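You operate a simulated robot arm through the tools that you are given. There is no shell and no other tool.

Carry out the task below with a simulated robot arm. There is one attempt and no reset: what you move stays moved.

## Task
Scrub the muddy sink bowl, then rinse bowl and brush.
Fine: use the soapy brush; put the brush back and turn the tap off. Set down upright: brush.
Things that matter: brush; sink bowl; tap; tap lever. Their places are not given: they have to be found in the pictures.

It is judged by the outcome, as a careful person would: the job done as asked, and still so three seconds after it is handed in. It fails if anything else is knocked over, pushed out of place, dropped, spilled or broken.

## Robot
A 6-joint arm with a two-finger parallel gripper, fixed in place. Base frame: the origin is at the foot of the arm, x ahead of it, y to its left, z up. Lengths are in mm, angles in degrees, forces in N, time in s.
With the tool pointing down near the work surface it reaches from about 440 to 860 mm from the base axis. Its first joint turns from -115.0 to 115.0 degrees. Payload 4.2 kg.
The tool frame sits at the grasp point between the pads (the TCP): z along the fingers, y along the line on which they close. The tips reach 23 mm beyond it. The gripper opens to 94 mm. The fingers are 38 mm wide and 10 mm thick; the gripper's body (54 by 96 mm) begins 39 mm behind the TCP.
Orientation is that of the tool frame in the base frame, as a unit quaternion [x, y, z, w]. With the fingers straight down and closing along the base's y, the tool's x points along the base's -x, its y along +y and its z along -z.

## Interface
- The arm moves only by the tool move_arm. Its argument "steps" is a list of rows, each a list of 7 numbers: the turn, a rotation vector about the base's x, y, z in degrees, then the shift along the base's x, y, z in mm, then the opening in per cent of the stroke, from 0 (shut) to 100 (fully open). In form: [[ax, ay, az, x, y, z, hand], ...]. A call has 1 to 20 rows; each row shifts and turns the commanded pose from where the row before left it. Each row takes 0.2 s and may step no farther than 50 mm and 8.6 degrees from the row before; otherwise, or with a gripper value out of range, the whole call is refused. Where a pose cannot be reached the arm comes as near as it can. A force on the tool above 40 N (or 10 N above the force at the start of the call, whichever is more), or a blocked arm, ends the call early, and 0.2 s more pass. Each finger travels about 108 mm/s and halts on what it meets, pressing with about 32 N; the grip force reading is that of the motor and also rises with nothing between the fingers. The clock runs only during rows and for 0.2 s after the last one: add rows that do not move to give the fingers time. The reply holds the time, the measured pose of the TCP, the force on the tool along the base axes, the opening and the grip force, in the units named above and with some noise, with the torque about the TCP (base axes, N m) and any sound that the robot's microphone picked up.
- Cameras (640 x 400 px; columns grow to the right, rows downward): "scene" is fixed at [220.9, -498.7, 1673.7]; the picture's right is [0.81, -0.59, 0.00], its down [-0.39, -0.53, -0.75] and it looks along [0.45, 0.61, -0.66] (base axes); focal length 365 px, centre (320, 200). "wrist" rides on the gripper at [87, 16, -74] in the tool frame; the picture's right is [-0.18, 0.98, 0.00], its down [-0.58, -0.11, -0.81] and it looks along [-0.79, -0.15, 0.59] (tool axes); focal length 243 px, centre (320, 200).
- capture(camera): a new picture of that camera. The clock stands still meanwhile.
- raise_lower(by): slides the trunk up (or, below 0, down) by that many mm; the arm rides with it, the base frame stays. It gives what a move gives, with no picture.
- locate(camera, pixels): there is no depth. For up to 12 entries [column, row, z] of the newest picture of that camera ("zoom" is the newest enlarged one), the place [x, y] in the base frame at which the ray of that pixel passes the height z, good to about 2 mm. The clock stands still meanwhile.
- inspect(camera, box): a new picture of the part [left, top, right, bottom] of that camera's present view, enlarged. The clock stands still meanwhile.
- sign_off(): hands the job in; it is judged then, once.

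Unless the task says otherwise, let go and move clear before handing in.

The tools are called after "Call:" by a JSON object that holds its "api" and its "payload". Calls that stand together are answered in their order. move_arm: Moves the arm, as the interface text tells. Its arguments: {"type":"object","properties":{"steps":{"type":"array"}},"required":["steps"]} The other tools are called the same way: raise_lower (by) slides the trunk up or down; capture (camera) takes a picture; locate (camera, pixels) gives the place at which the rays of pixels pass given heights; inspect (camera, box) takes an enlarged picture of a part of a camera's view; sign_off () hands the job in.

At the start:

```text
t: 0.0
ee_pos: [391.3, 316.7, 1278.4]
orientation: [0.0, 1.0, 0.0, 0.0]
contact_force: [0.4, -0.1, -1.0]
ft_torque: [-0.04, -0.01, 0.0]
gripper_width: 93.6
grasp_force: 0.0
trunk travel left (down, up): [-850.0, 140.0]
```

scene: 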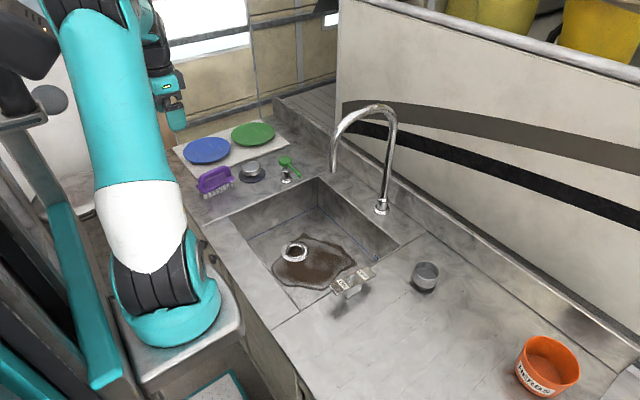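
wrist: 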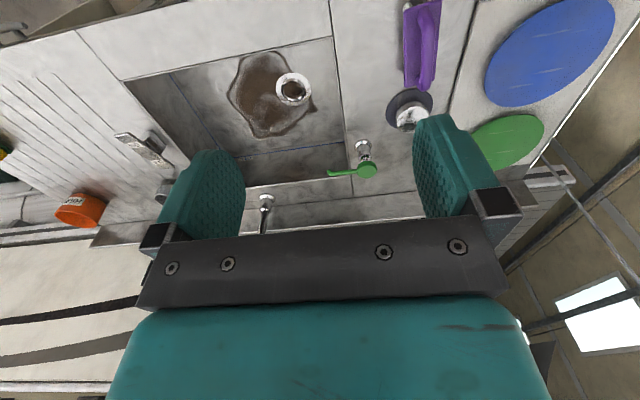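

The scene shows a sink with a mud patch around (315,262), a purple brush near (215,180), a green lever near (290,165) and a tap spout near (365,110). I will look closer before moving.

Call:
{"api": "inspect", "payload": {"camera": "scene", "box": [170, 110, 330, 210]}}

Call:
{"api": "inspect", "payload": {"camera": "scene", "box": [230, 170, 450, 308]}}

Call:
{"api": "inspect", "payload": {"camera": "wrist", "box": [320, 0, 560, 190]}}

```text
4.00 times, centred on (250, 160) of scene
```

zoom: 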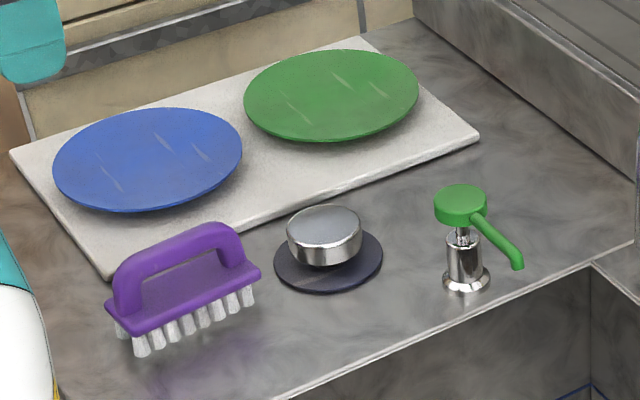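

```text
2.90 times, centred on (340, 239) of scene
```

zoom: 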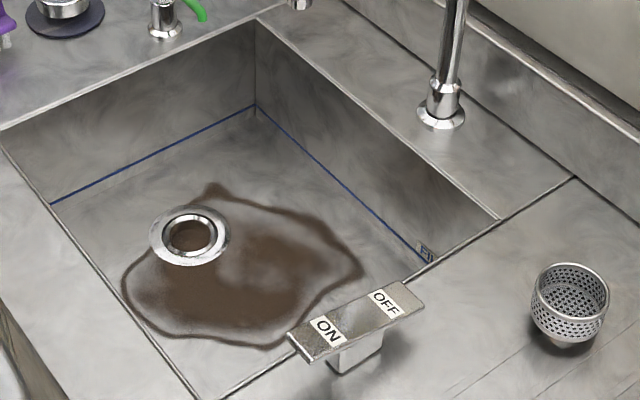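

```text
2.11 times, centred on (440, 95) of wrist
```

zoom: 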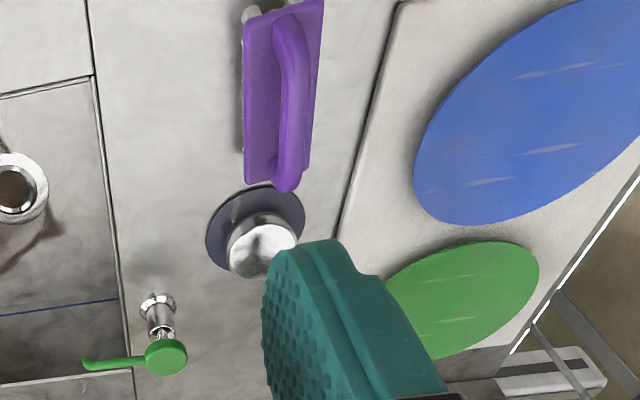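

The brush (purple) is around zoom (180,290), the drain is at scene (294,252) / wrist (293,90), and the ON/OFF lever is at scene (352,283). I'll triangulate heights from both cameras.

Call:
{"api": "capture", "payload": {"camera": "scene"}}

Call:
{"api": "capture", "payload": {"camera": "wrist"}}

Call:
{"api": "locate", "payload": {"camera": "scene", "pixels": [[294, 252, 600], [294, 252, 700], [294, 252, 800], [318, 178, 700], [318, 178, 800], [318, 178, 900], [273, 313, 700], [273, 313, 800], [273, 313, 900]]}}

Call:
{"api": "locate", "payload": {"camera": "wrist", "pixels": [[293, 90, 600], [293, 90, 700], [293, 90, 800], [351, 185, 700], [351, 185, 800], [351, 185, 900], [125, 81, 700], [125, 81, 800], [125, 81, 900]]}}

```text
taken
```

scene: 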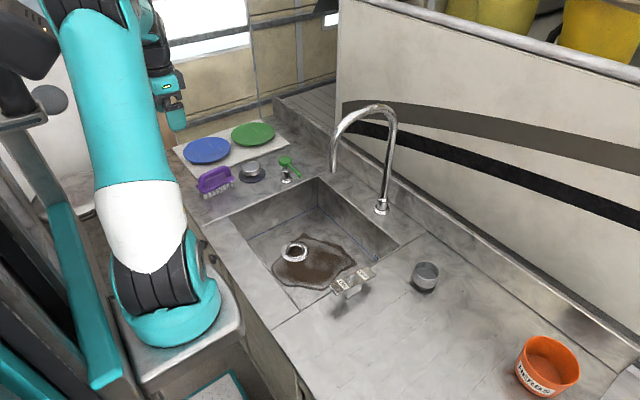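

```text
taken
```

wrist: 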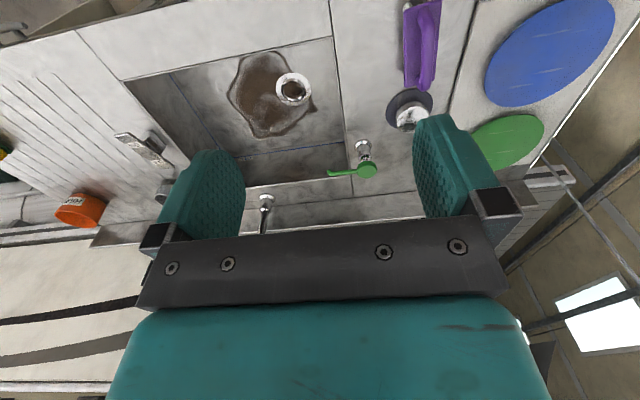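

```text
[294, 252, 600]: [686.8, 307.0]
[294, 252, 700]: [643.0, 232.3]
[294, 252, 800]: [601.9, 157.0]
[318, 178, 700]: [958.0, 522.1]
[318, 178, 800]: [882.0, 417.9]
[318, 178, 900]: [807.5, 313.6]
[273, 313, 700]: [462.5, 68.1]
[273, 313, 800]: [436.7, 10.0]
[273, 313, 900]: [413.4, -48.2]
```

```text
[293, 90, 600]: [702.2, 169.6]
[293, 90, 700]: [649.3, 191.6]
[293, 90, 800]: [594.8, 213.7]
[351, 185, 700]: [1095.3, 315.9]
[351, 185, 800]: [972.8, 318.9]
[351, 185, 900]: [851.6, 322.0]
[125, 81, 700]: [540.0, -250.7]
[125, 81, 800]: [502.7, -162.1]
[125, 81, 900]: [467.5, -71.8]
```

The drain triangulates to about (625, 200, 742). Next I'll triangulate the counter from the sink's corner points and the lever.

Call:
{"api": "inspect", "payload": {"camera": "scene", "box": [215, 165, 335, 240]}}

Call:
{"api": "inspect", "payload": {"camera": "scene", "box": [290, 230, 450, 330]}}

Call:
{"api": "inspect", "payload": {"camera": "wrist", "box": [90, 20, 410, 220]}}

```text
5.33 times, centred on (275, 202) of scene
```

zoom: 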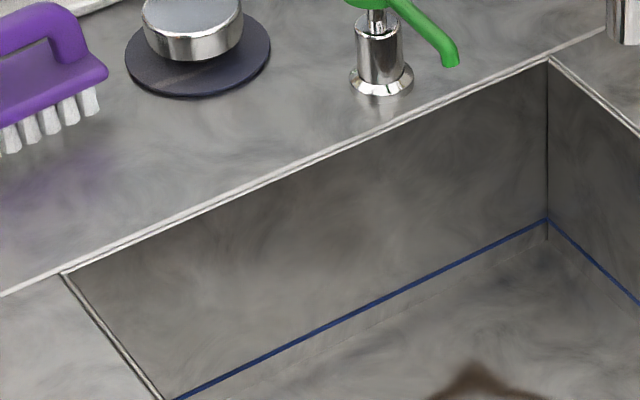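

```text
4.00 times, centred on (370, 280) of scene
```

zoom: 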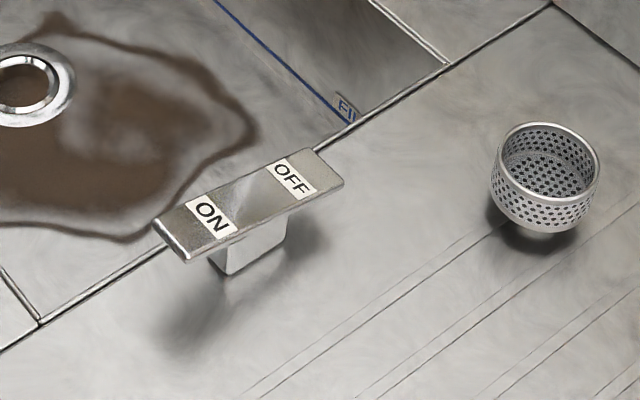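

```text
2.00 times, centred on (250, 120) of wrist
```

zoom: 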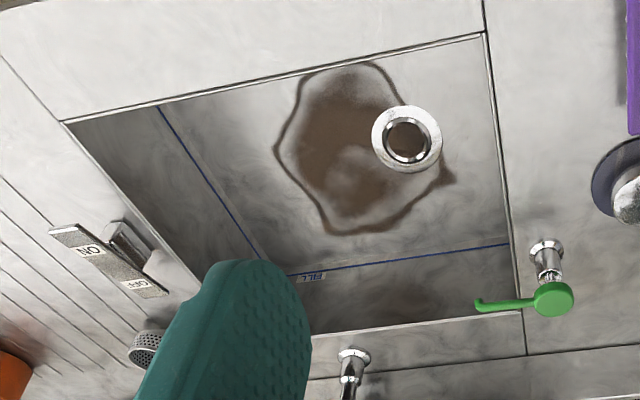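

Sink corners at the counter are at scene (226.8,216.2), (317.8,175.9), (300,310.5), (402.5,245.5) and wrist (332,37), (351.5,176), (121,81). I'll intersect those rays, along with the lever and brush.

Call:
{"api": "capture", "payload": {"camera": "wrist"}}

Call:
{"api": "locate", "payload": {"camera": "scene", "pixels": [[226.8, 216.2, 850], [226.8, 216.2, 950], [317.8, 175.9, 850], [317.8, 175.9, 950], [300, 310.5, 850], [300, 310.5, 950], [402.5, 245.5, 850], [402.5, 245.5, 950]]}}

Call:
{"api": "locate", "payload": {"camera": "wrist", "pixels": [[332, 37, 850], [332, 37, 950], [351.5, 176, 850], [351.5, 176, 950], [121, 81, 850], [121, 81, 950]]}}

```text
taken
```

wrist: 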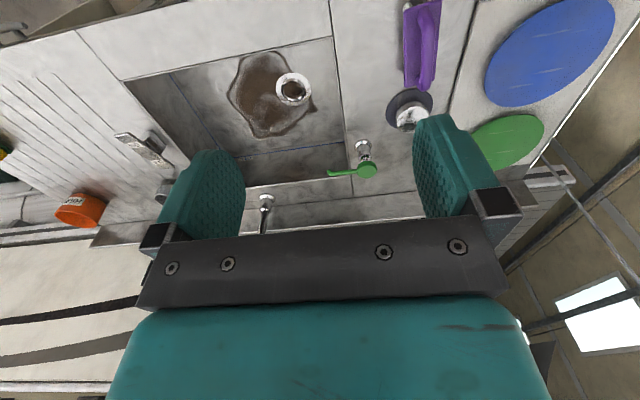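

```text
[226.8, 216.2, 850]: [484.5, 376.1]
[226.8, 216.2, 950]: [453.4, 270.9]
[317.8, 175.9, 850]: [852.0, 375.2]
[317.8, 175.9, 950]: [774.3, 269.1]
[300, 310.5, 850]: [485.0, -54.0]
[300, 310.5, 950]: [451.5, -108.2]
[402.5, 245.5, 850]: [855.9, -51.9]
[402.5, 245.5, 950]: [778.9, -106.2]
```

```text
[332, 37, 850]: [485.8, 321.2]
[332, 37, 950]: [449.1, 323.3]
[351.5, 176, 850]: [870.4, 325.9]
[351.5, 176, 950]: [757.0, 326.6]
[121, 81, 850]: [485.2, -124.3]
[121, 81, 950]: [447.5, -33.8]
```

The counter is at z≈899, with the sink opening at about x 468–815, y −81–323, and the floor at about 740. Now I'll measure the brush and the lever closely.

Call:
{"api": "inspect", "payload": {"camera": "scene", "box": [190, 155, 254, 205]}}

Call:
{"api": "inspect", "payload": {"camera": "wrist", "box": [380, 0, 476, 100]}}

Call:
{"api": "inspect", "payload": {"camera": "scene", "box": [320, 255, 400, 305]}}

Call:
{"api": "inspect", "payload": {"camera": "wrist", "box": [100, 110, 196, 190]}}

```text
8.00 times, centred on (222, 180) of scene
```

zoom: 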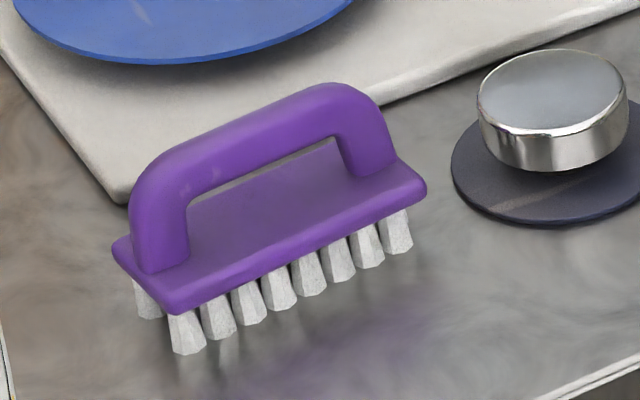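

```text
4.00 times, centred on (428, 50) of wrist
```

zoom: 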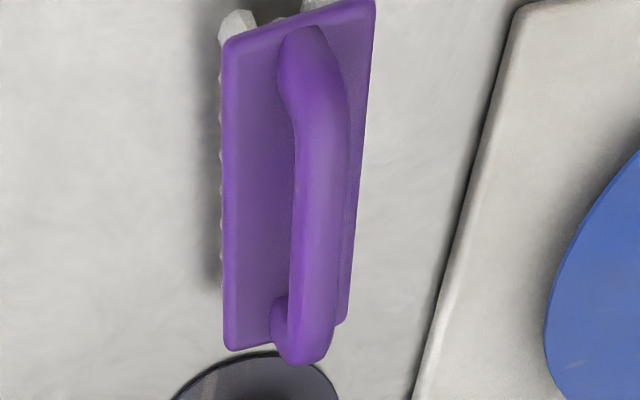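

```text
8.00 times, centred on (360, 280) of scene
```

zoom: 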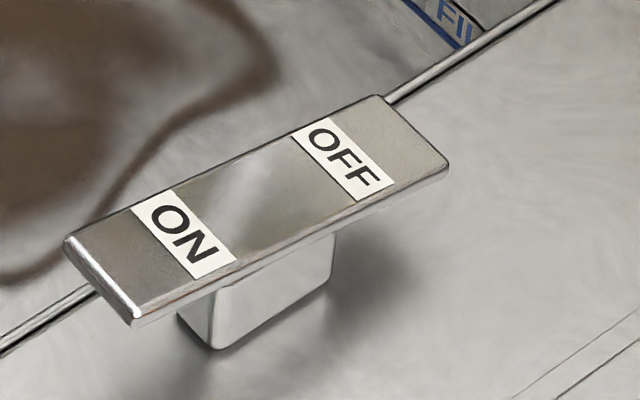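

```text
5.00 times, centred on (148, 150) of wrist
```

zoom: 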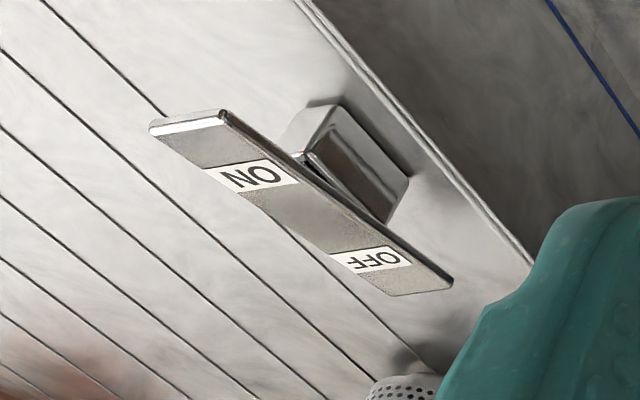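

Lever corners show at scene (328.5,285), (336.6,294.8), (367.3,267.1), (375.9,275.9) and the brush base corners at scene (203.9,194), (235.1,178.5), (196.4,185.6). I'll triangulate these with the wrist camera's view.

Call:
{"api": "capture", "payload": {"camera": "wrist"}}

Call:
{"api": "locate", "payload": {"camera": "scene", "pixels": [[328.5, 285, 900], [328.5, 285, 1000], [336.6, 294.8, 900], [336.6, 294.8, 1000], [367.3, 267.1, 900], [367.3, 267.1, 1000], [375.9, 275.9, 900], [375.9, 275.9, 1000]]}}

Call:
{"api": "locate", "payload": {"camera": "wrist", "pixels": [[128.4, 132.4, 900], [128.4, 132.4, 1000], [114, 135, 900], [114, 135, 1000], [174.4, 167.6, 900], [174.4, 167.6, 1000], [162, 168.6, 900], [162, 168.6, 1000]]}}

Call:
{"api": "locate", "payload": {"camera": "scene", "pixels": [[203.9, 194, 900], [203.9, 194, 1000], [235.1, 178.5, 900], [235.1, 178.5, 1000], [196.4, 185.6, 900], [196.4, 185.6, 1000], [200.7, 176.9, 900], [200.7, 176.9, 1000], [225.7, 166.2, 900], [225.7, 166.2, 1000], [205.5, 198.7, 900], [232, 186.2, 900]]}}

Call:
{"api": "locate", "payload": {"camera": "wrist", "pixels": [[405, 10, 900], [405, 10, 1000], [405, 87.5, 900], [405, 87.5, 1000], [433, 81, 900], [433, 81, 1000], [441.7, 0, 900], [441.7, 0, 1000], [423, 10, 900], [423, 10, 1000], [425.5, 88.7, 900], [425.5, 88.7, 1000]]}}

```text
taken
```

wrist: 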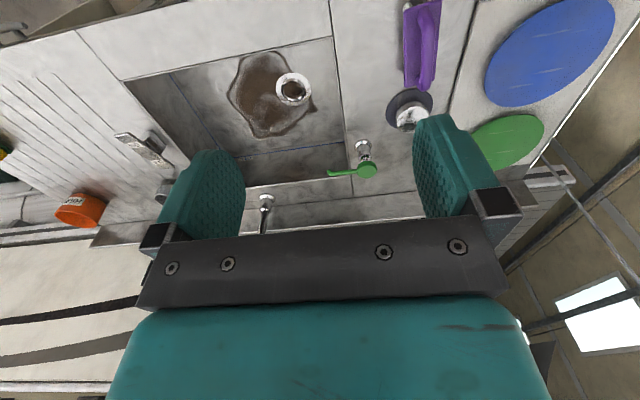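

```text
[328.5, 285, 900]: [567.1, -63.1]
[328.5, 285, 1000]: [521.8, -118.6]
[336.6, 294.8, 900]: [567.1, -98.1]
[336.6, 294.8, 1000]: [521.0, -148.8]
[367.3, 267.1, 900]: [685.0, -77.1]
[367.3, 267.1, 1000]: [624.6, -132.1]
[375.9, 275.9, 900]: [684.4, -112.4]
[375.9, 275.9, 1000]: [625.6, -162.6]
```

```text
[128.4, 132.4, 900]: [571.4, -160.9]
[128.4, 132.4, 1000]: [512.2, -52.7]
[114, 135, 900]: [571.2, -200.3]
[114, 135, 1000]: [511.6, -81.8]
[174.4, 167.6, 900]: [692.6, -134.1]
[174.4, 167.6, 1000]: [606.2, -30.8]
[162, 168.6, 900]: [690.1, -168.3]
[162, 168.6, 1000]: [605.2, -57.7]
```

```text
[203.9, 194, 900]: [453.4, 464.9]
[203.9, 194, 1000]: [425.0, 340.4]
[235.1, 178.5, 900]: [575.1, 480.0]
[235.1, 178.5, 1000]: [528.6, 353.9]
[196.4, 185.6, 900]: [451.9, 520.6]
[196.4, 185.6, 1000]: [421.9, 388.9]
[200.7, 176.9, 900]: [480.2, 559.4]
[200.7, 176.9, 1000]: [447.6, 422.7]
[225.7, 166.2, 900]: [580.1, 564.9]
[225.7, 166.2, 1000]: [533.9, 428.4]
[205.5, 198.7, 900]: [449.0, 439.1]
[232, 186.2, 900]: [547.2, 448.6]
```

```text
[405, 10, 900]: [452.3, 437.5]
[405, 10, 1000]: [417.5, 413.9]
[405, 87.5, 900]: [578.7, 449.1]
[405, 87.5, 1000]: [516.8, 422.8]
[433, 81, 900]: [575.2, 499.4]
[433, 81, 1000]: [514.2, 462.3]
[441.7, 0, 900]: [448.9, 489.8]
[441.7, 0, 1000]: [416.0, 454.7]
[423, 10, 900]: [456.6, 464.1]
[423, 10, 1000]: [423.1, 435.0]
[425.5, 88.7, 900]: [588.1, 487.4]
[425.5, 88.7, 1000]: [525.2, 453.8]
```

The lever's ON end is at (538, −113, 960) and its OFF end at (662, −113, 935), so it is now OFF. The brush base centre is around (502, 460) with the plate top at z≈930 and the handle top at ≈977. Next I'll check the mud extents and the spout.

Call:
{"api": "inspect", "payload": {"camera": "scene", "box": [250, 220, 378, 300]}}

Call:
{"api": "inspect", "payload": {"camera": "scene", "box": [310, 90, 422, 220]}}

Call:
{"api": "locate", "payload": {"camera": "scene", "pixels": [[270, 262, 740], [357, 268, 740], [302, 234, 740], [325, 291, 740], [345, 250, 740], [380, 210, 900], [333, 170, 1000], [333, 170, 1100], [333, 170, 1200], [378, 105, 1200], [378, 105, 1300]]}}

Call:
{"api": "locate", "payload": {"camera": "wrist", "pixels": [[229, 95, 740], [250, 52, 740], [310, 108, 740], [265, 136, 740], [265, 198, 900]]}}

```text
5.00 times, centred on (314, 260) of scene
```

zoom: 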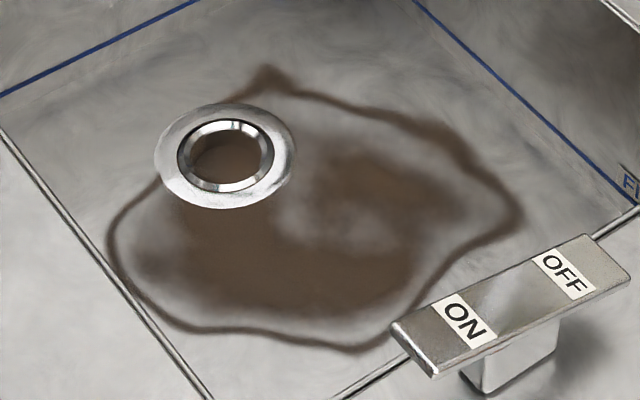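

```text
3.08 times, centred on (366, 155) of scene
```

zoom: 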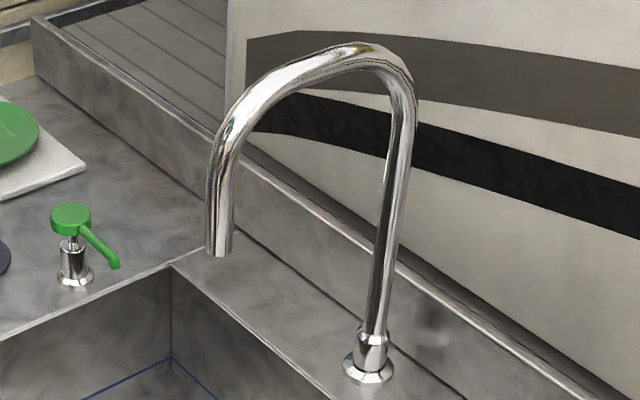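

```text
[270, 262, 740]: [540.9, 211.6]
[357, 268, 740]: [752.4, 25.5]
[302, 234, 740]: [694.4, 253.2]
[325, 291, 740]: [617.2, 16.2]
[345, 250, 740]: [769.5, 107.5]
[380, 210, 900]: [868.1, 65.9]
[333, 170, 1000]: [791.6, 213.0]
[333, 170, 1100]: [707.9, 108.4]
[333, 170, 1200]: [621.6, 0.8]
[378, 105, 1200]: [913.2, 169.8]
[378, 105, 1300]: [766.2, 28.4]
```

```text
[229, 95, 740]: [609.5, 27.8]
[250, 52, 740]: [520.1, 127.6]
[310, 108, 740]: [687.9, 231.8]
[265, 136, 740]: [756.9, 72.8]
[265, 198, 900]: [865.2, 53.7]
```

The mud spans roughly x 520–770, y 15–255 on the floor. The tap base is at (868,65), and the spout outlet is probably near (673,65,1140). I'll move towards a viewpoint in front of the brush.

Call:
{"api": "move_arm", "payload": {"steps": [[0, 0, 0, 9.7, 34.5, -32, 80], [0, 0, 0, 9.7, 34.5, -32, 80], [0, 0, 0, 9.7, 34.5, -32, 80], [0, 0, 0, 9.7, 34.5, -32, 80], [0, 0, 0, 0, 0, 0, 80]]}}

Call:
{"api": "capture", "payload": {"camera": "wrist"}}

Call:
{"api": "capture", "payload": {"camera": "scene"}}

```text
t: 1.2
ee_pos: [428.7, 454.3, 1149.4]
orientation: [0.0, 1.0, 0.0, 0.0]
contact_force: [0.1, -0.9, -0.2]
ft_torque: [0.02, -0.02, 0.0]
gripper_width: 75.2
grasp_force: 0.1
trunk travel left (down, up): [-850.0, 140.0]
```

```text
taken
```

wrist: 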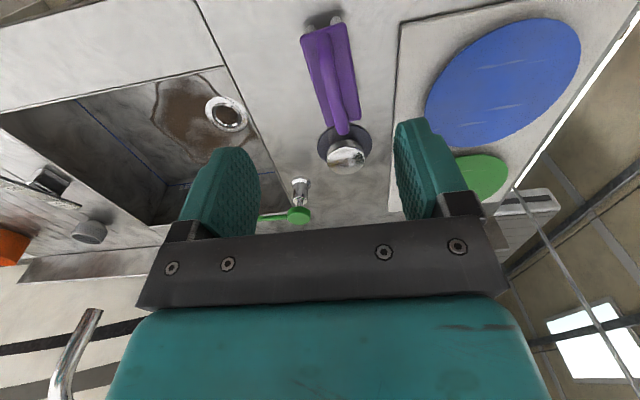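

```text
taken
```

scene: 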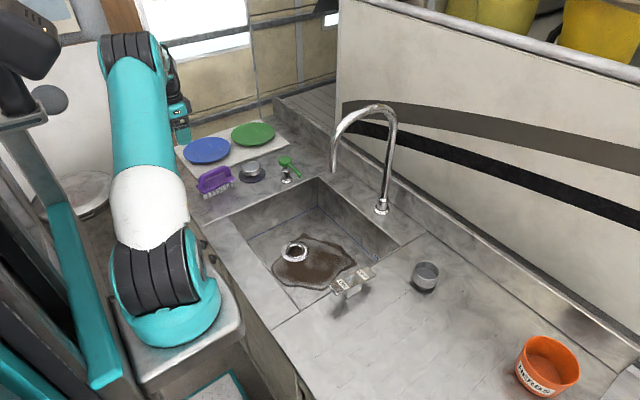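

The wrist view now shows the brush at (330,80) with its handle. I'll zoom in to refine its pose.

Call:
{"api": "inspect", "payload": {"camera": "wrist", "box": [270, 0, 400, 180]}}

```text
2.22 times, centred on (335, 90) of wrist
```

zoom: 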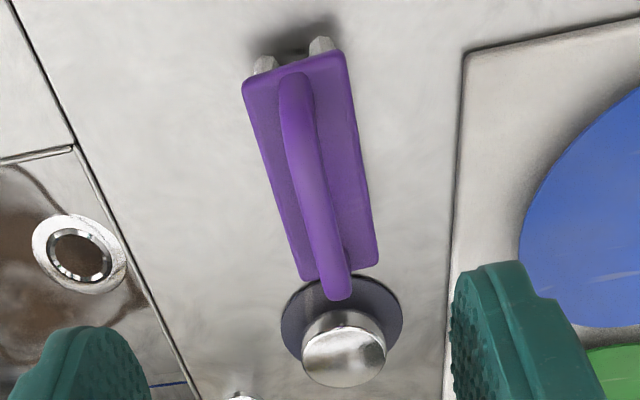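

Call:
{"api": "locate", "payload": {"camera": "zoom", "pixels": [[243, 82, 930], [340, 50, 930], [300, 282, 930], [378, 264, 930], [283, 120, 970], [318, 120, 970], [298, 200, 970], [335, 200, 970], [318, 270, 970], [350, 270, 970], [335, 300, 970], [297, 75, 970]]}}

```text
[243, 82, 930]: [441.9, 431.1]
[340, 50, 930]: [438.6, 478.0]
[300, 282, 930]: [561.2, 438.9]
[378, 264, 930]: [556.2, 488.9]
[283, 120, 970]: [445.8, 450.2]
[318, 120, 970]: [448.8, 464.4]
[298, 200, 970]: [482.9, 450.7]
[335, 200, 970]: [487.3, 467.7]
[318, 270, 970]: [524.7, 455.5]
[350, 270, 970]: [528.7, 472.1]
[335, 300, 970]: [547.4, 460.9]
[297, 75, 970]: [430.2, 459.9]
```

The brush centre is (500, 460), yaw about 4.5°, and the handle bar is about 17 mm wide at z≈970. I want to see the arm's shape to judge clearance to the spout before choosing a grip.

Call:
{"api": "inspect", "payload": {"camera": "scene", "box": [60, 0, 260, 340]}}

Call:
{"api": "inspect", "payload": {"camera": "scene", "box": [90, 20, 210, 140]}}

```text
1.18 times, centred on (160, 170) of scene
```

zoom: 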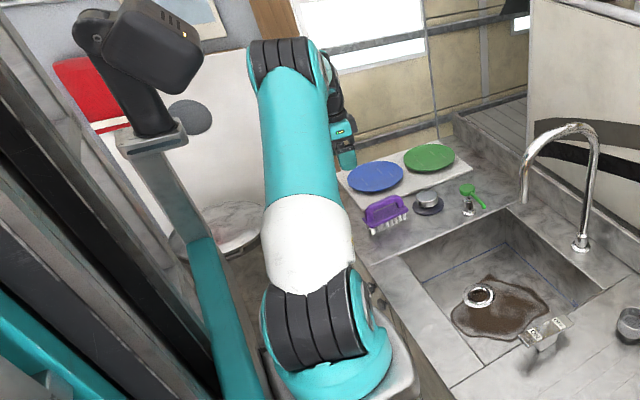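

```text
3.33 times, centred on (150, 80) of scene
```

zoom: 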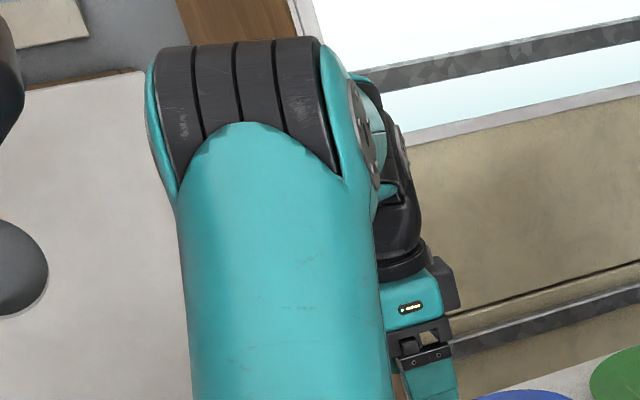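

The forearm is hidden behind the upper arm here. I'll hover empty over the left-near part of the sink, well clear of the spout, to see the arm's shape there.

Call:
{"api": "move_arm", "payload": {"steps": [[0, 0, 0, 24.4, -36.3, 0, 80], [0, 0, 0, 24.4, -36.3, 0, 80], [0, 0, 0, 24.4, -36.3, 0, 80], [0, 0, 0, 24.4, -36.3, 0, 80], [0, 0, 0, 24.4, -36.3, 0, 80], [0, 0, 0, 24.4, -36.3, 0, 80], [0, 0, 0, 24.4, -36.3, 0, 80], [0, 0, 0, 0, 0, -45, 80], [0, 0, 0, 0, 0, -45, 80], [0, 0, 0, 0, 0, -45, 80], [0, 0, 0, 0, 0, 0, 80]]}}

Call:
{"api": "capture", "payload": {"camera": "scene"}}

Call:
{"api": "capture", "payload": {"camera": "wrist"}}

```text
t: 3.6
ee_pos: [599.9, 201.8, 1014.2]
orientation: [0.0, 1.0, 0.0, 0.0]
contact_force: [0.0, -0.3, 0.1]
ft_torque: [-0.01, -0.01, 0.01]
gripper_width: 75.2
grasp_force: 0.1
trunk travel left (down, up): [-850.0, 140.0]
```

```text
taken
```

scene: 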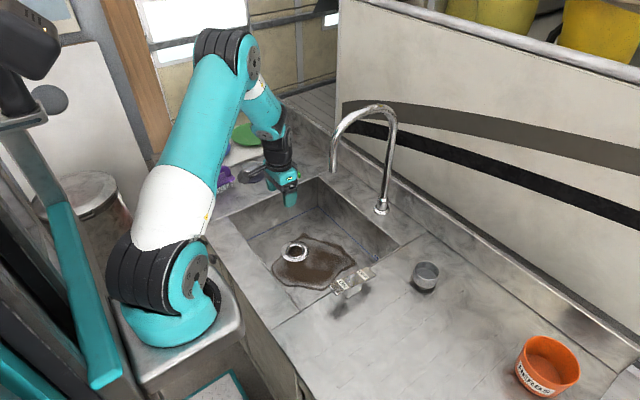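

```text
taken
```

wrist: 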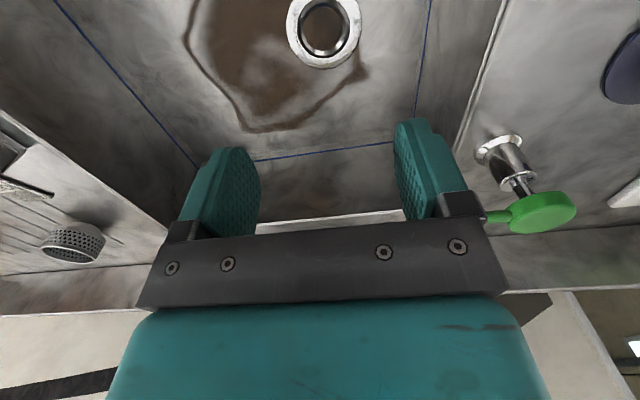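

Call:
{"api": "inspect", "payload": {"camera": "scene", "box": [180, 15, 340, 215]}}

```text
2.00 times, centred on (260, 115) of scene
```

zoom: 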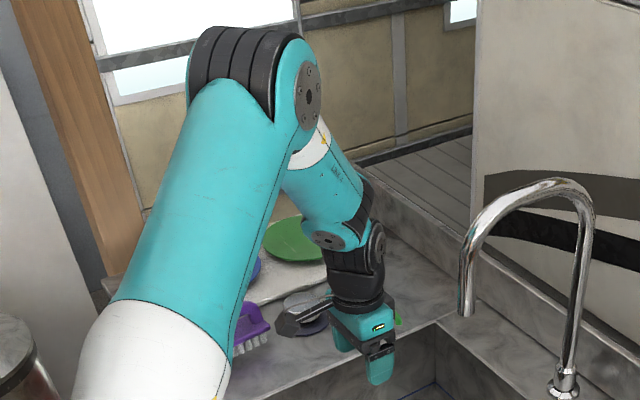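

Call:
{"api": "locate", "payload": {"camera": "scene", "pixels": [[272.5, 165, 1050], [272.5, 165, 1100], [272.5, 165, 1150], [280, 138, 1100], [280, 138, 1150], [280, 138, 1200], [280, 138, 1250], [289, 183, 1000], [289, 183, 1050], [245, 55, 1300], [245, 55, 1400]]}}

```text
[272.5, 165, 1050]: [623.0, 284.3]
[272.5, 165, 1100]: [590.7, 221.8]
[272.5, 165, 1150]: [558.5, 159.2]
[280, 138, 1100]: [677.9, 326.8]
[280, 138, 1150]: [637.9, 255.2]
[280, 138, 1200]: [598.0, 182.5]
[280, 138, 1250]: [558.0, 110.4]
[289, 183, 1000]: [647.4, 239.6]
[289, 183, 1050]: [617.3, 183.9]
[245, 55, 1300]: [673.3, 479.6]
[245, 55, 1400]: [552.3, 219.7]
```

The gripper flange sits about 100 mm above the TCP and the wrist joint about 180 mm above. I'll test the deep posture empty at (680,180,830) to see how the forearm lies relative to the spout.

Call:
{"api": "move_arm", "payload": {"steps": [[0, 0, 0, 16, -4.4, -36.8, 80], [0, 0, 0, 16, -4.4, -36.8, 80], [0, 0, 0, 16, -4.4, -36.8, 80], [0, 0, 0, 16, -4.4, -36.8, 80], [0, 0, 0, 16, -4.4, -36.8, 80], [0, 0, 0, 0, 0, 0, 80]]}}

Call:
{"api": "inspect", "payload": {"camera": "scene", "box": [100, 20, 420, 320]}}

Call:
{"api": "capture", "payload": {"camera": "wrist"}}

```text
t: 5.0
ee_pos: [680.5, 178.5, 832.6]
orientation: [0.0, 1.0, -0.001, -0.001]
contact_force: [-0.1, -0.1, -0.1]
ft_torque: [0.0, -0.03, 0.02]
gripper_width: 75.3
grasp_force: 0.1
trunk travel left (down, up): [-850.0, 140.0]
```

```text
1.33 times, centred on (260, 170) of scene
```

zoom: 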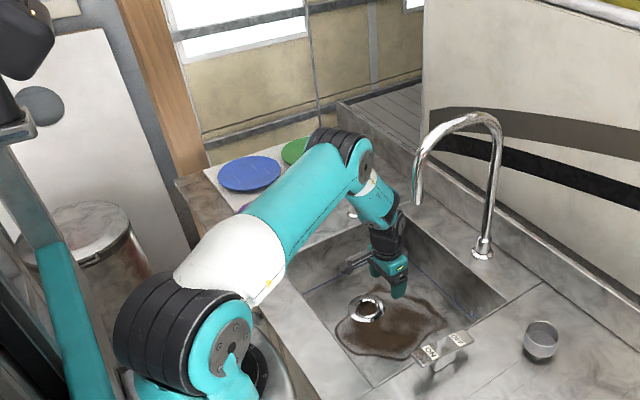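

```text
taken
```

wrist: 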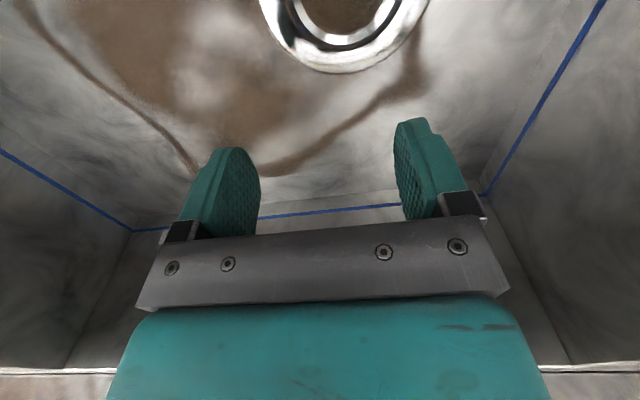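

In this posture the elbow sits at about z 1215, so near the spout outlet (673,65,1140) the forearm would hit it. Lowering the trunk should flatten the forearm, so I'll back out high and then lower the trunk.

Call:
{"api": "move_arm", "payload": {"steps": [[0, 0, 0, 0, 0, 45, 60], [0, 0, 0, 0, 0, 45, 60], [0, 0, 0, 0, 0, 45, 60], [0, 0, 0, 0, 0, 45, 60], [0, 0, 0, 0, 0, 45, 60], [0, 0, 0, -20, 25, 35, 60], [0, 0, 0, -20, 25, 35, 60], [0, 0, 0, -20, 25, 35, 60], [0, 0, 0, -20, 25, 35, 60], [0, 0, 0, -20, 25, 35, 60], [0, 0, 0, -20, 25, 35, 60], [0, 0, 0, -20, 25, 0, 60], [0, 0, 0, -20, 25, 0, 60], [0, 0, 0, 0, 0, 0, 60]]}}

```text
t: 8.0
ee_pos: [519.1, 378.5, 1265.0]
orientation: [0.0, 1.0, 0.0, -0.001]
contact_force: [-0.7, -0.3, -0.4]
ft_torque: [-0.02, 0.0, 0.0]
gripper_width: 56.2
grasp_force: 0.0
trunk travel left (down, up): [-850.0, 140.0]
```

I'm at (519,378,1265), clear of everything, so lowering the trunk 150 mm first is safe. Then I'll look.

Call:
{"api": "raise_lower", "payload": {"by": -150}}

Call:
{"api": "capture", "payload": {"camera": "scene"}}

```text
t: 9.8
ee_pos: [520.3, 378.1, 1116.1]
orientation: [0.0, 1.0, 0.001, 0.0]
contact_force: [0.7, -0.1, -0.8]
ft_torque: [-0.01, -0.02, 0.02]
gripper_width: 56.3
grasp_force: 0.0
trunk travel left (down, up): [-700.0, 290.0]
```

```text
taken
```

scene: 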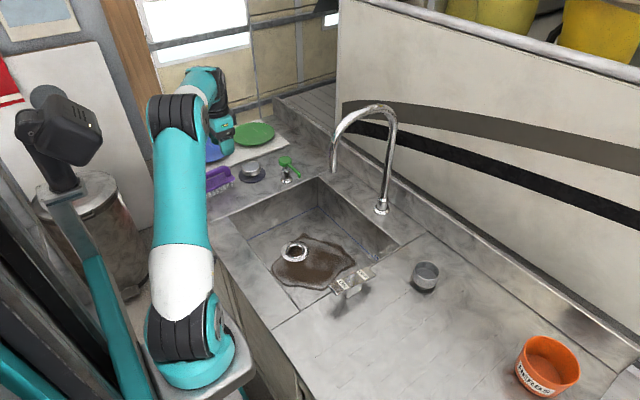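

The trunk slides cleanly. I'll lower it another 100 mm.

Call:
{"api": "raise_lower", "payload": {"by": -100}}

Call:
{"api": "move_arm", "payload": {"steps": [[0, 0, 4.5, 0, 0, 30, 60], [0, 0, 0, -10, 41, 0, 60], [0, 0, 0, -10, 41, 0, 60], [0, 0, 0, 0, 0, 0, 60]]}}

Call:
{"api": "inspect", "payload": {"camera": "scene", "box": [160, 120, 288, 220]}}

Call:
{"api": "capture", "payload": {"camera": "wrist"}}

```text
t: 11.1
ee_pos: [519.2, 378.5, 1016.3]
orientation: [0.0, 1.0, 0.001, -0.001]
contact_force: [-0.6, -1.0, -0.9]
ft_torque: [-0.01, -0.03, 0.01]
gripper_width: 56.2
grasp_force: 0.1
trunk travel left (down, up): [-600.0, 390.0]
```

```text
t: 12.1
ee_pos: [499.0, 460.8, 1046.1]
orientation: [-0.039, 0.999, 0.0, -0.001]
contact_force: [-1.0, -0.1, 0.0]
ft_torque: [0.0, 0.01, -0.04]
gripper_width: 56.4
grasp_force: 0.1
trunk travel left (down, up): [-600.0, 390.0]
```

```text
4.00 times, centred on (224, 170) of scene
```

zoom: 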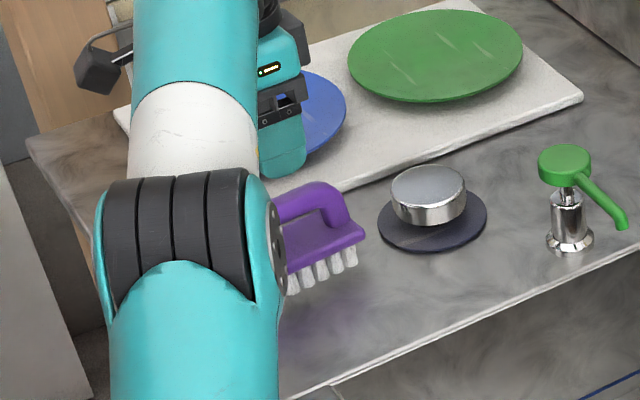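

```text
taken
```

wrist: 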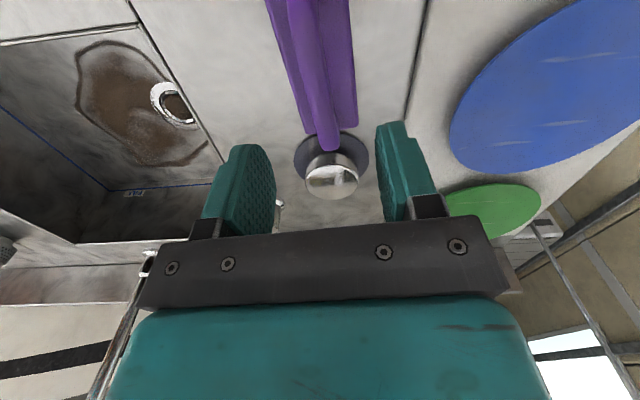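

The brush handle at wrist (325,140) is centred between the fingers. I'll descend to TCP z≈963 and close.

Call:
{"api": "move_arm", "payload": {"steps": [[0, 0, 0, 0, 0, -28, 60], [0, 0, 0, 0, 0, -28, 60], [0, 0, 0, 0, 0, -27, 60], [0, 0, 0, 0, 0, 0, 60]]}}

Call:
{"api": "capture", "payload": {"camera": "wrist"}}

Call:
{"api": "inspect", "payload": {"camera": "scene", "box": [160, 120, 288, 220]}}

```text
t: 13.1
ee_pos: [500.9, 459.7, 961.8]
orientation: [-0.039, 0.999, 0.0, -0.001]
contact_force: [0.6, -0.6, -0.7]
ft_torque: [-0.01, 0.01, 0.0]
gripper_width: 56.2
grasp_force: 0.1
trunk travel left (down, up): [-600.0, 390.0]
```

```text
taken
```

wrist: 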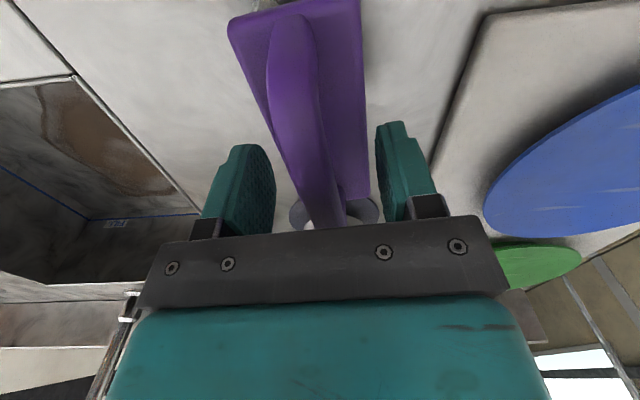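

```text
4.00 times, centred on (224, 170) of scene
```

zoom: 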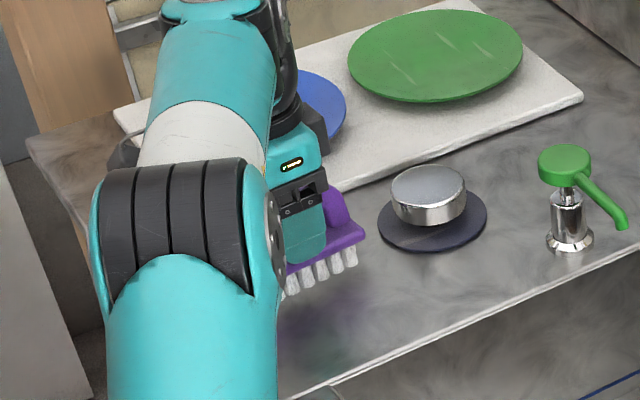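

The fingers straddle the handle evenly with no contact force, so I'll close now.

Call:
{"api": "move_arm", "payload": {"steps": [[0, 0, 0, 0, 0, 0, 30], [0, 0, 0, 0, 0, 0, 0], [0, 0, 0, 0, 0, 0, 0], [0, 0, 0, 0, 0, 0, 0]]}}

```text
t: 14.1
ee_pos: [500.3, 459.9, 963.4]
orientation: [-0.039, 0.999, -0.001, -0.001]
contact_force: [-0.1, -0.9, -0.1]
ft_torque: [0.0, 0.02, 0.0]
gripper_width: 15.1
grasp_force: 31.8
trunk travel left (down, up): [-600.0, 390.0]
```

The grip holds at 15.1 mm with 31.8 N. I'll lift and check that the brush comes along straight.

Call:
{"api": "move_arm", "payload": {"steps": [[0, 0, 0, 0, 0, 20, 0], [0, 0, 0, 0, 0, 40, 0], [0, 0, 0, 0, 0, 40, 0], [0, 0, 0, 0, 0, 20, 0], [0, 0, 0, 0, -45, 0, 0], [0, 0, 0, 0, -45, 0, 0], [0, 0, 0, 0, 0, 0, 0]]}}

Call:
{"api": "capture", "payload": {"camera": "wrist"}}

Call:
{"api": "inspect", "payload": {"camera": "scene", "box": [140, 80, 330, 220]}}

```text
t: 15.7
ee_pos: [495.3, 451.6, 1078.7]
orientation: [-0.038, 0.999, 0.001, -0.001]
contact_force: [0.3, -0.1, -0.8]
ft_torque: [-0.02, 0.02, 0.02]
gripper_width: 15.0
grasp_force: 32.0
out of reach, approached as far as the arm can: row 4, 5, 6
trunk travel left (down, up): [-600.0, 390.0]
```

```text
taken
```

wrist: 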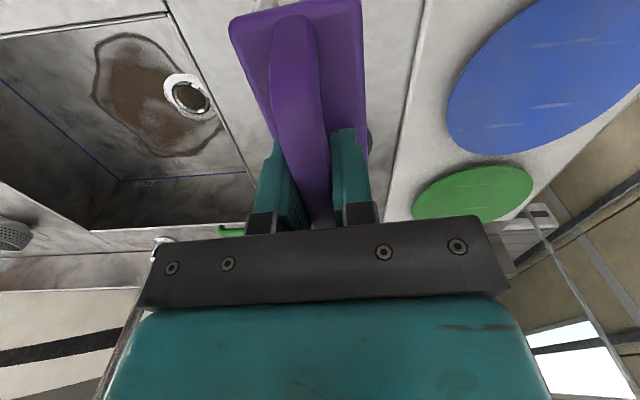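

```text
2.86 times, centred on (235, 150) of scene
```

zoom: 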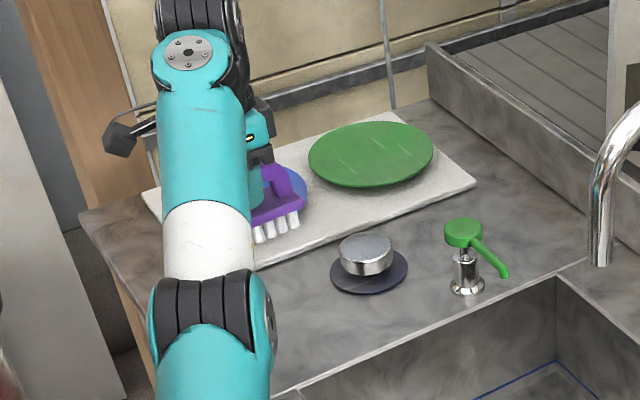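

The brush is held straight, but the arm hit its upper reach limit at z≈1080 with the trunk this low. I'll come down a little to recover and travel at about z 1040.

Call:
{"api": "move_arm", "payload": {"steps": [[0, 0, 0, 0, 0, -40, 0], [0, 0, 0, 0, 0, 0, 0]]}}

```text
t: 16.3
ee_pos: [495.9, 451.9, 1038.3]
orientation: [-0.039, 0.999, -0.001, 0.0]
contact_force: [-0.6, 0.6, -1.6]
ft_torque: [-0.01, 0.03, 0.0]
gripper_width: 14.9
grasp_force: 31.8
trunk travel left (down, up): [-600.0, 390.0]
```

Call:
{"api": "move_arm", "payload": {"steps": [[0, 0, 0, 0, -45, 0, 0], [0, 0, 0, 0, -45, 0, 0], [0, 0, 0, 0, -45, 0, 0], [0, 0, -4.5, 0, -45, 0, 0], [0, 0, 0, 35, -30, 0, 0], [0, 0, 0, 35, -10, 0, 0], [0, 0, 0, 35, -10, -20, 0], [0, 0, 0, 35, -10, -30, 0], [0, 0, 0, 0, 0, -45, 0], [0, 0, 0, 0, 0, -40, 0], [0, 0, 0, 0, 0, 0, 0]]}}

Call:
{"api": "inspect", "payload": {"camera": "scene", "box": [100, 60, 420, 320]}}

Call:
{"api": "capture", "payload": {"camera": "wrist"}}

```text
t: 18.3
ee_pos: [672.7, 266.1, 1020.4]
orientation: [0.004, 1.0, 0.012, 0.013]
contact_force: [0.1, -1.3, 27.0]
ft_torque: [0.32, -1.01, -0.06]
gripper_width: 15.0
grasp_force: 31.7
out of reach, approached as far as the arm can: row 2, 3, 4, 9
trunk travel left (down, up): [-600.0, 390.0]
stopped in row 9: the force on the tool passed its limit at 120 N (the readings are from after the stop); the commanded pose is now the measured one
```

```text
1.54 times, centred on (260, 190) of scene
```

zoom: 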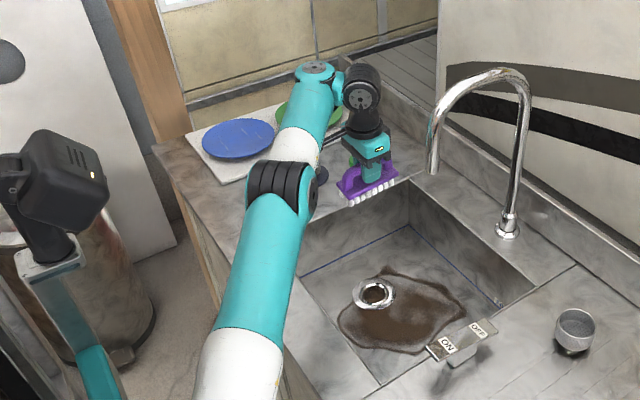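

```text
taken
```

wrist: 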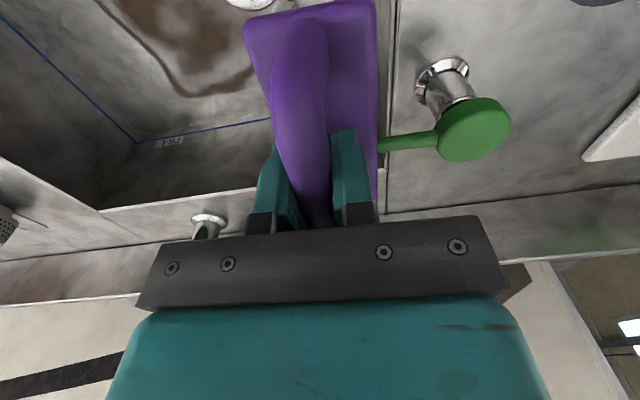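

The move ended with 27 N upward on the tool, and the arm's tracking drifted because of reach limits. At wrist (385,140) the green soap nozzle seems to touch the brush edge, so I'll look closely before moving.

Call:
{"api": "inspect", "payload": {"camera": "scene", "box": [250, 90, 350, 180]}}

Call:
{"api": "inspect", "payload": {"camera": "wrist", "box": [230, 0, 520, 240]}}

```text
4.44 times, centred on (300, 135) of scene
```

zoom: 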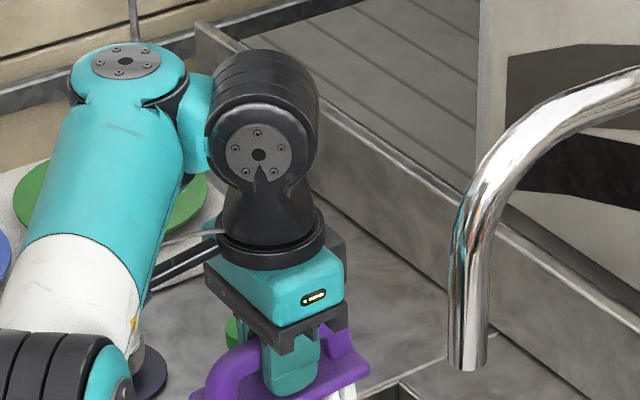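

```text
1.67 times, centred on (375, 120) of wrist
```

zoom: 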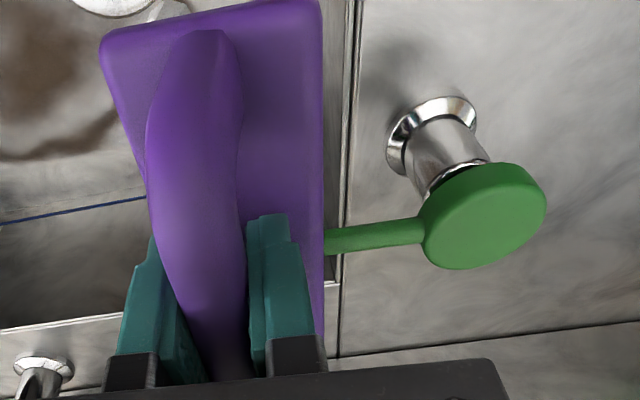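

The brush bristles are resting on the soap nozzle from above. I'll lift straight up with the trunk to relieve it without any sideways motion.

Call:
{"api": "raise_lower", "payload": {"by": 60}}

Call:
{"api": "capture", "payload": {"camera": "wrist"}}

Call:
{"api": "capture", "payload": {"camera": "scene"}}

```text
t: 19.3
ee_pos: [672.3, 265.9, 1076.2]
orientation: [0.005, 1.0, 0.01, 0.01]
contact_force: [-1.2, 0.1, -0.7]
ft_torque: [-0.01, -0.02, 0.01]
gripper_width: 15.1
grasp_force: 31.8
trunk travel left (down, up): [-660.0, 330.0]
```

```text
taken
```

wrist: 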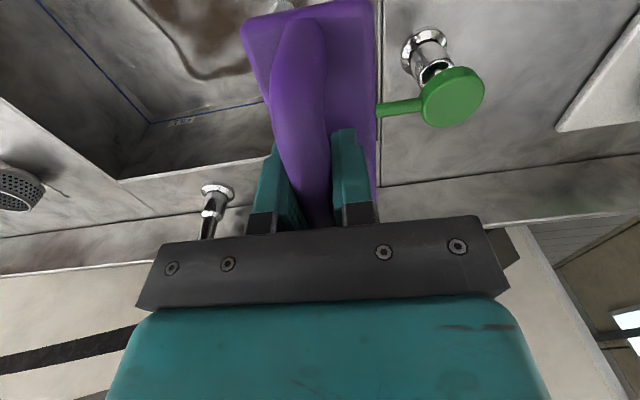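

```text
taken
```

scene: 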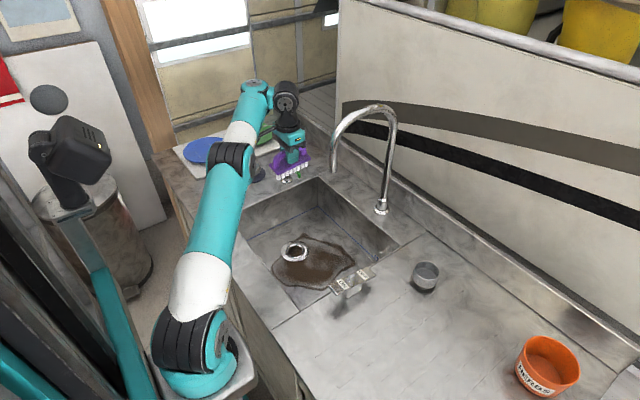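

Force is back to zero. I'll check the dispenser and the brush.

Call:
{"api": "inspect", "payload": {"camera": "scene", "box": [250, 130, 340, 200]}}

Call:
{"api": "inspect", "payload": {"camera": "wrist", "box": [220, 0, 500, 240]}}

```text
5.71 times, centred on (295, 165) of scene
```

zoom: 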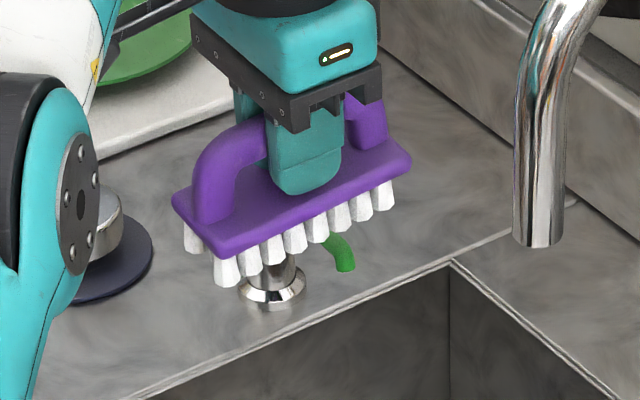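

```text
1.67 times, centred on (360, 120) of wrist
```

zoom: 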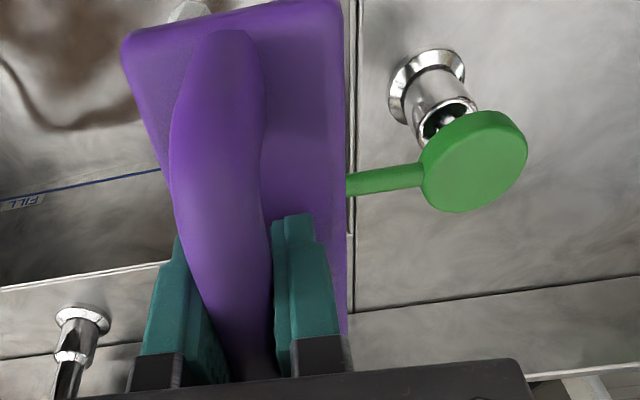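

The dispenser is still upright and in place, and the brush stays gripped, rolled only slightly (about 7°) about its handle. I'll move to (600,200) over the bowl and descend there, checking tracking along the way.

Call:
{"api": "move_arm", "payload": {"steps": [[0, 0, 0, -14, -24, 0, 0], [0, 0, 0, -14, -20, -5, 0], [0, 0, 0, -22, -12, -15, 0], [0, 0, 0, -22, -10, -15, 0], [0, 0, 0, 0, 0, -35, 0], [0, 0, 0, 0, 0, -35, 0], [0, 0, 0, 0, 0, 0, 0]]}}

Call:
{"api": "capture", "payload": {"camera": "scene"}}

Call:
{"api": "capture", "payload": {"camera": "wrist"}}

```text
t: 20.9
ee_pos: [692.6, 264.9, 1026.9]
orientation: [0.003, 1.0, 0.01, 0.01]
contact_force: [0.0, 1.2, 4.8]
ft_torque: [0.09, -0.11, 0.03]
gripper_width: 14.8
grasp_force: 32.5
out of reach, approached as far as the arm can: row 1, 2, 3, 4, 5, 6
trunk travel left (down, up): [-660.0, 330.0]
```

```text
taken
```

scene: 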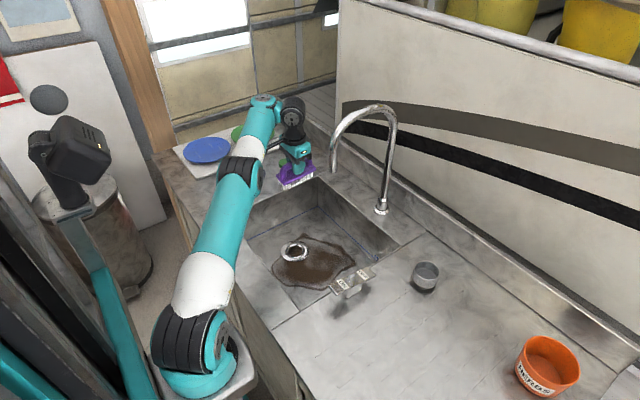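

```text
taken
```

wrist: 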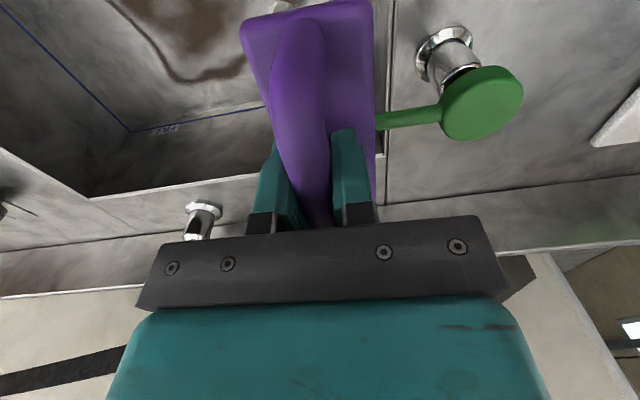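

The arm looks almost straight (shoulder (195,340), elbow (240,170), wrist (262,105)), so the solver is stuck at a singular pose and the brush is lightly touching the nozzle at 4.8 N. I'll lift with the trunk first, then look at the arm's shape.

Call:
{"api": "raise_lower", "payload": {"by": 90}}

Call:
{"api": "inspect", "payload": {"camera": "scene", "box": [120, 40, 360, 380]}}

Call:
{"api": "inspect", "payload": {"camera": "scene", "box": [190, 50, 350, 200]}}

```text
t: 22.1
ee_pos: [691.0, 265.5, 1117.6]
orientation: [0.004, 1.0, 0.008, 0.009]
contact_force: [-0.4, -0.4, -1.8]
ft_torque: [-0.01, 0.01, -0.01]
gripper_width: 15.0
grasp_force: 31.9
trunk travel left (down, up): [-750.0, 240.0]
```

```text
1.18 times, centred on (240, 210) of scene
```

zoom: 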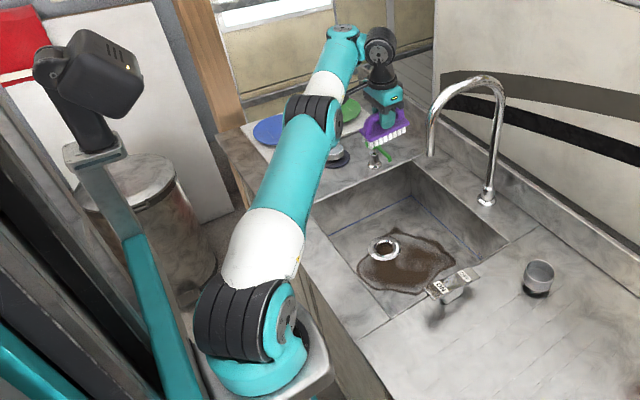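

```text
2.67 times, centred on (270, 125) of scene
```

zoom: 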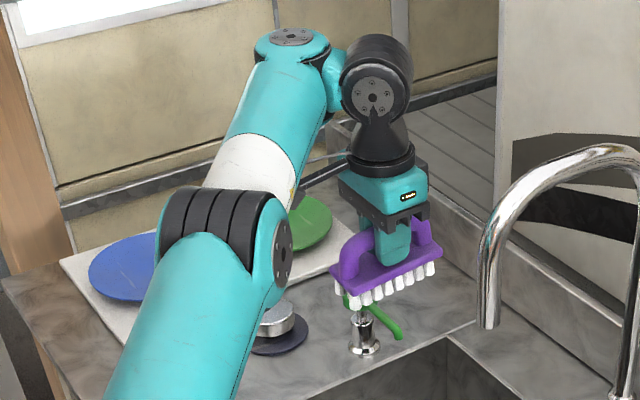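

The brush is clear of the nozzle now (bottom at about 1055). I'll try small downward steps to bend the elbow out of the straight pose, watching the tracking.

Call:
{"api": "move_arm", "payload": {"steps": [[0, 0, 0, 3, 1, -6, 0], [0, 0, 0, 0, 0, 0, 0]]}}

```text
t: 22.7
ee_pos: [694.9, 266.7, 1111.9]
orientation: [0.003, 1.0, 0.01, 0.009]
contact_force: [-0.3, 0.0, -1.1]
ft_torque: [0.01, -0.03, 0.0]
gripper_width: 15.1
grasp_force: 32.3
trunk travel left (down, up): [-750.0, 240.0]
```

That tracked without a complaint. I'll continue down in small steps.

Call:
{"api": "move_arm", "payload": {"steps": [[0, 0, 0, 0, 0, -6, 0], [0, 0, 0, 0, 0, -6, 0], [0, 0, 0, 0, 0, -6, 0], [0, 0, 0, 0, 0, 0, 0]]}}

```text
t: 23.7
ee_pos: [696.0, 267.7, 1093.1]
orientation: [0.005, 1.0, 0.009, 0.009]
contact_force: [0.3, -0.6, -2.1]
ft_torque: [-0.04, -0.04, 0.01]
gripper_width: 14.8
grasp_force: 31.7
trunk travel left (down, up): [-750.0, 240.0]
```

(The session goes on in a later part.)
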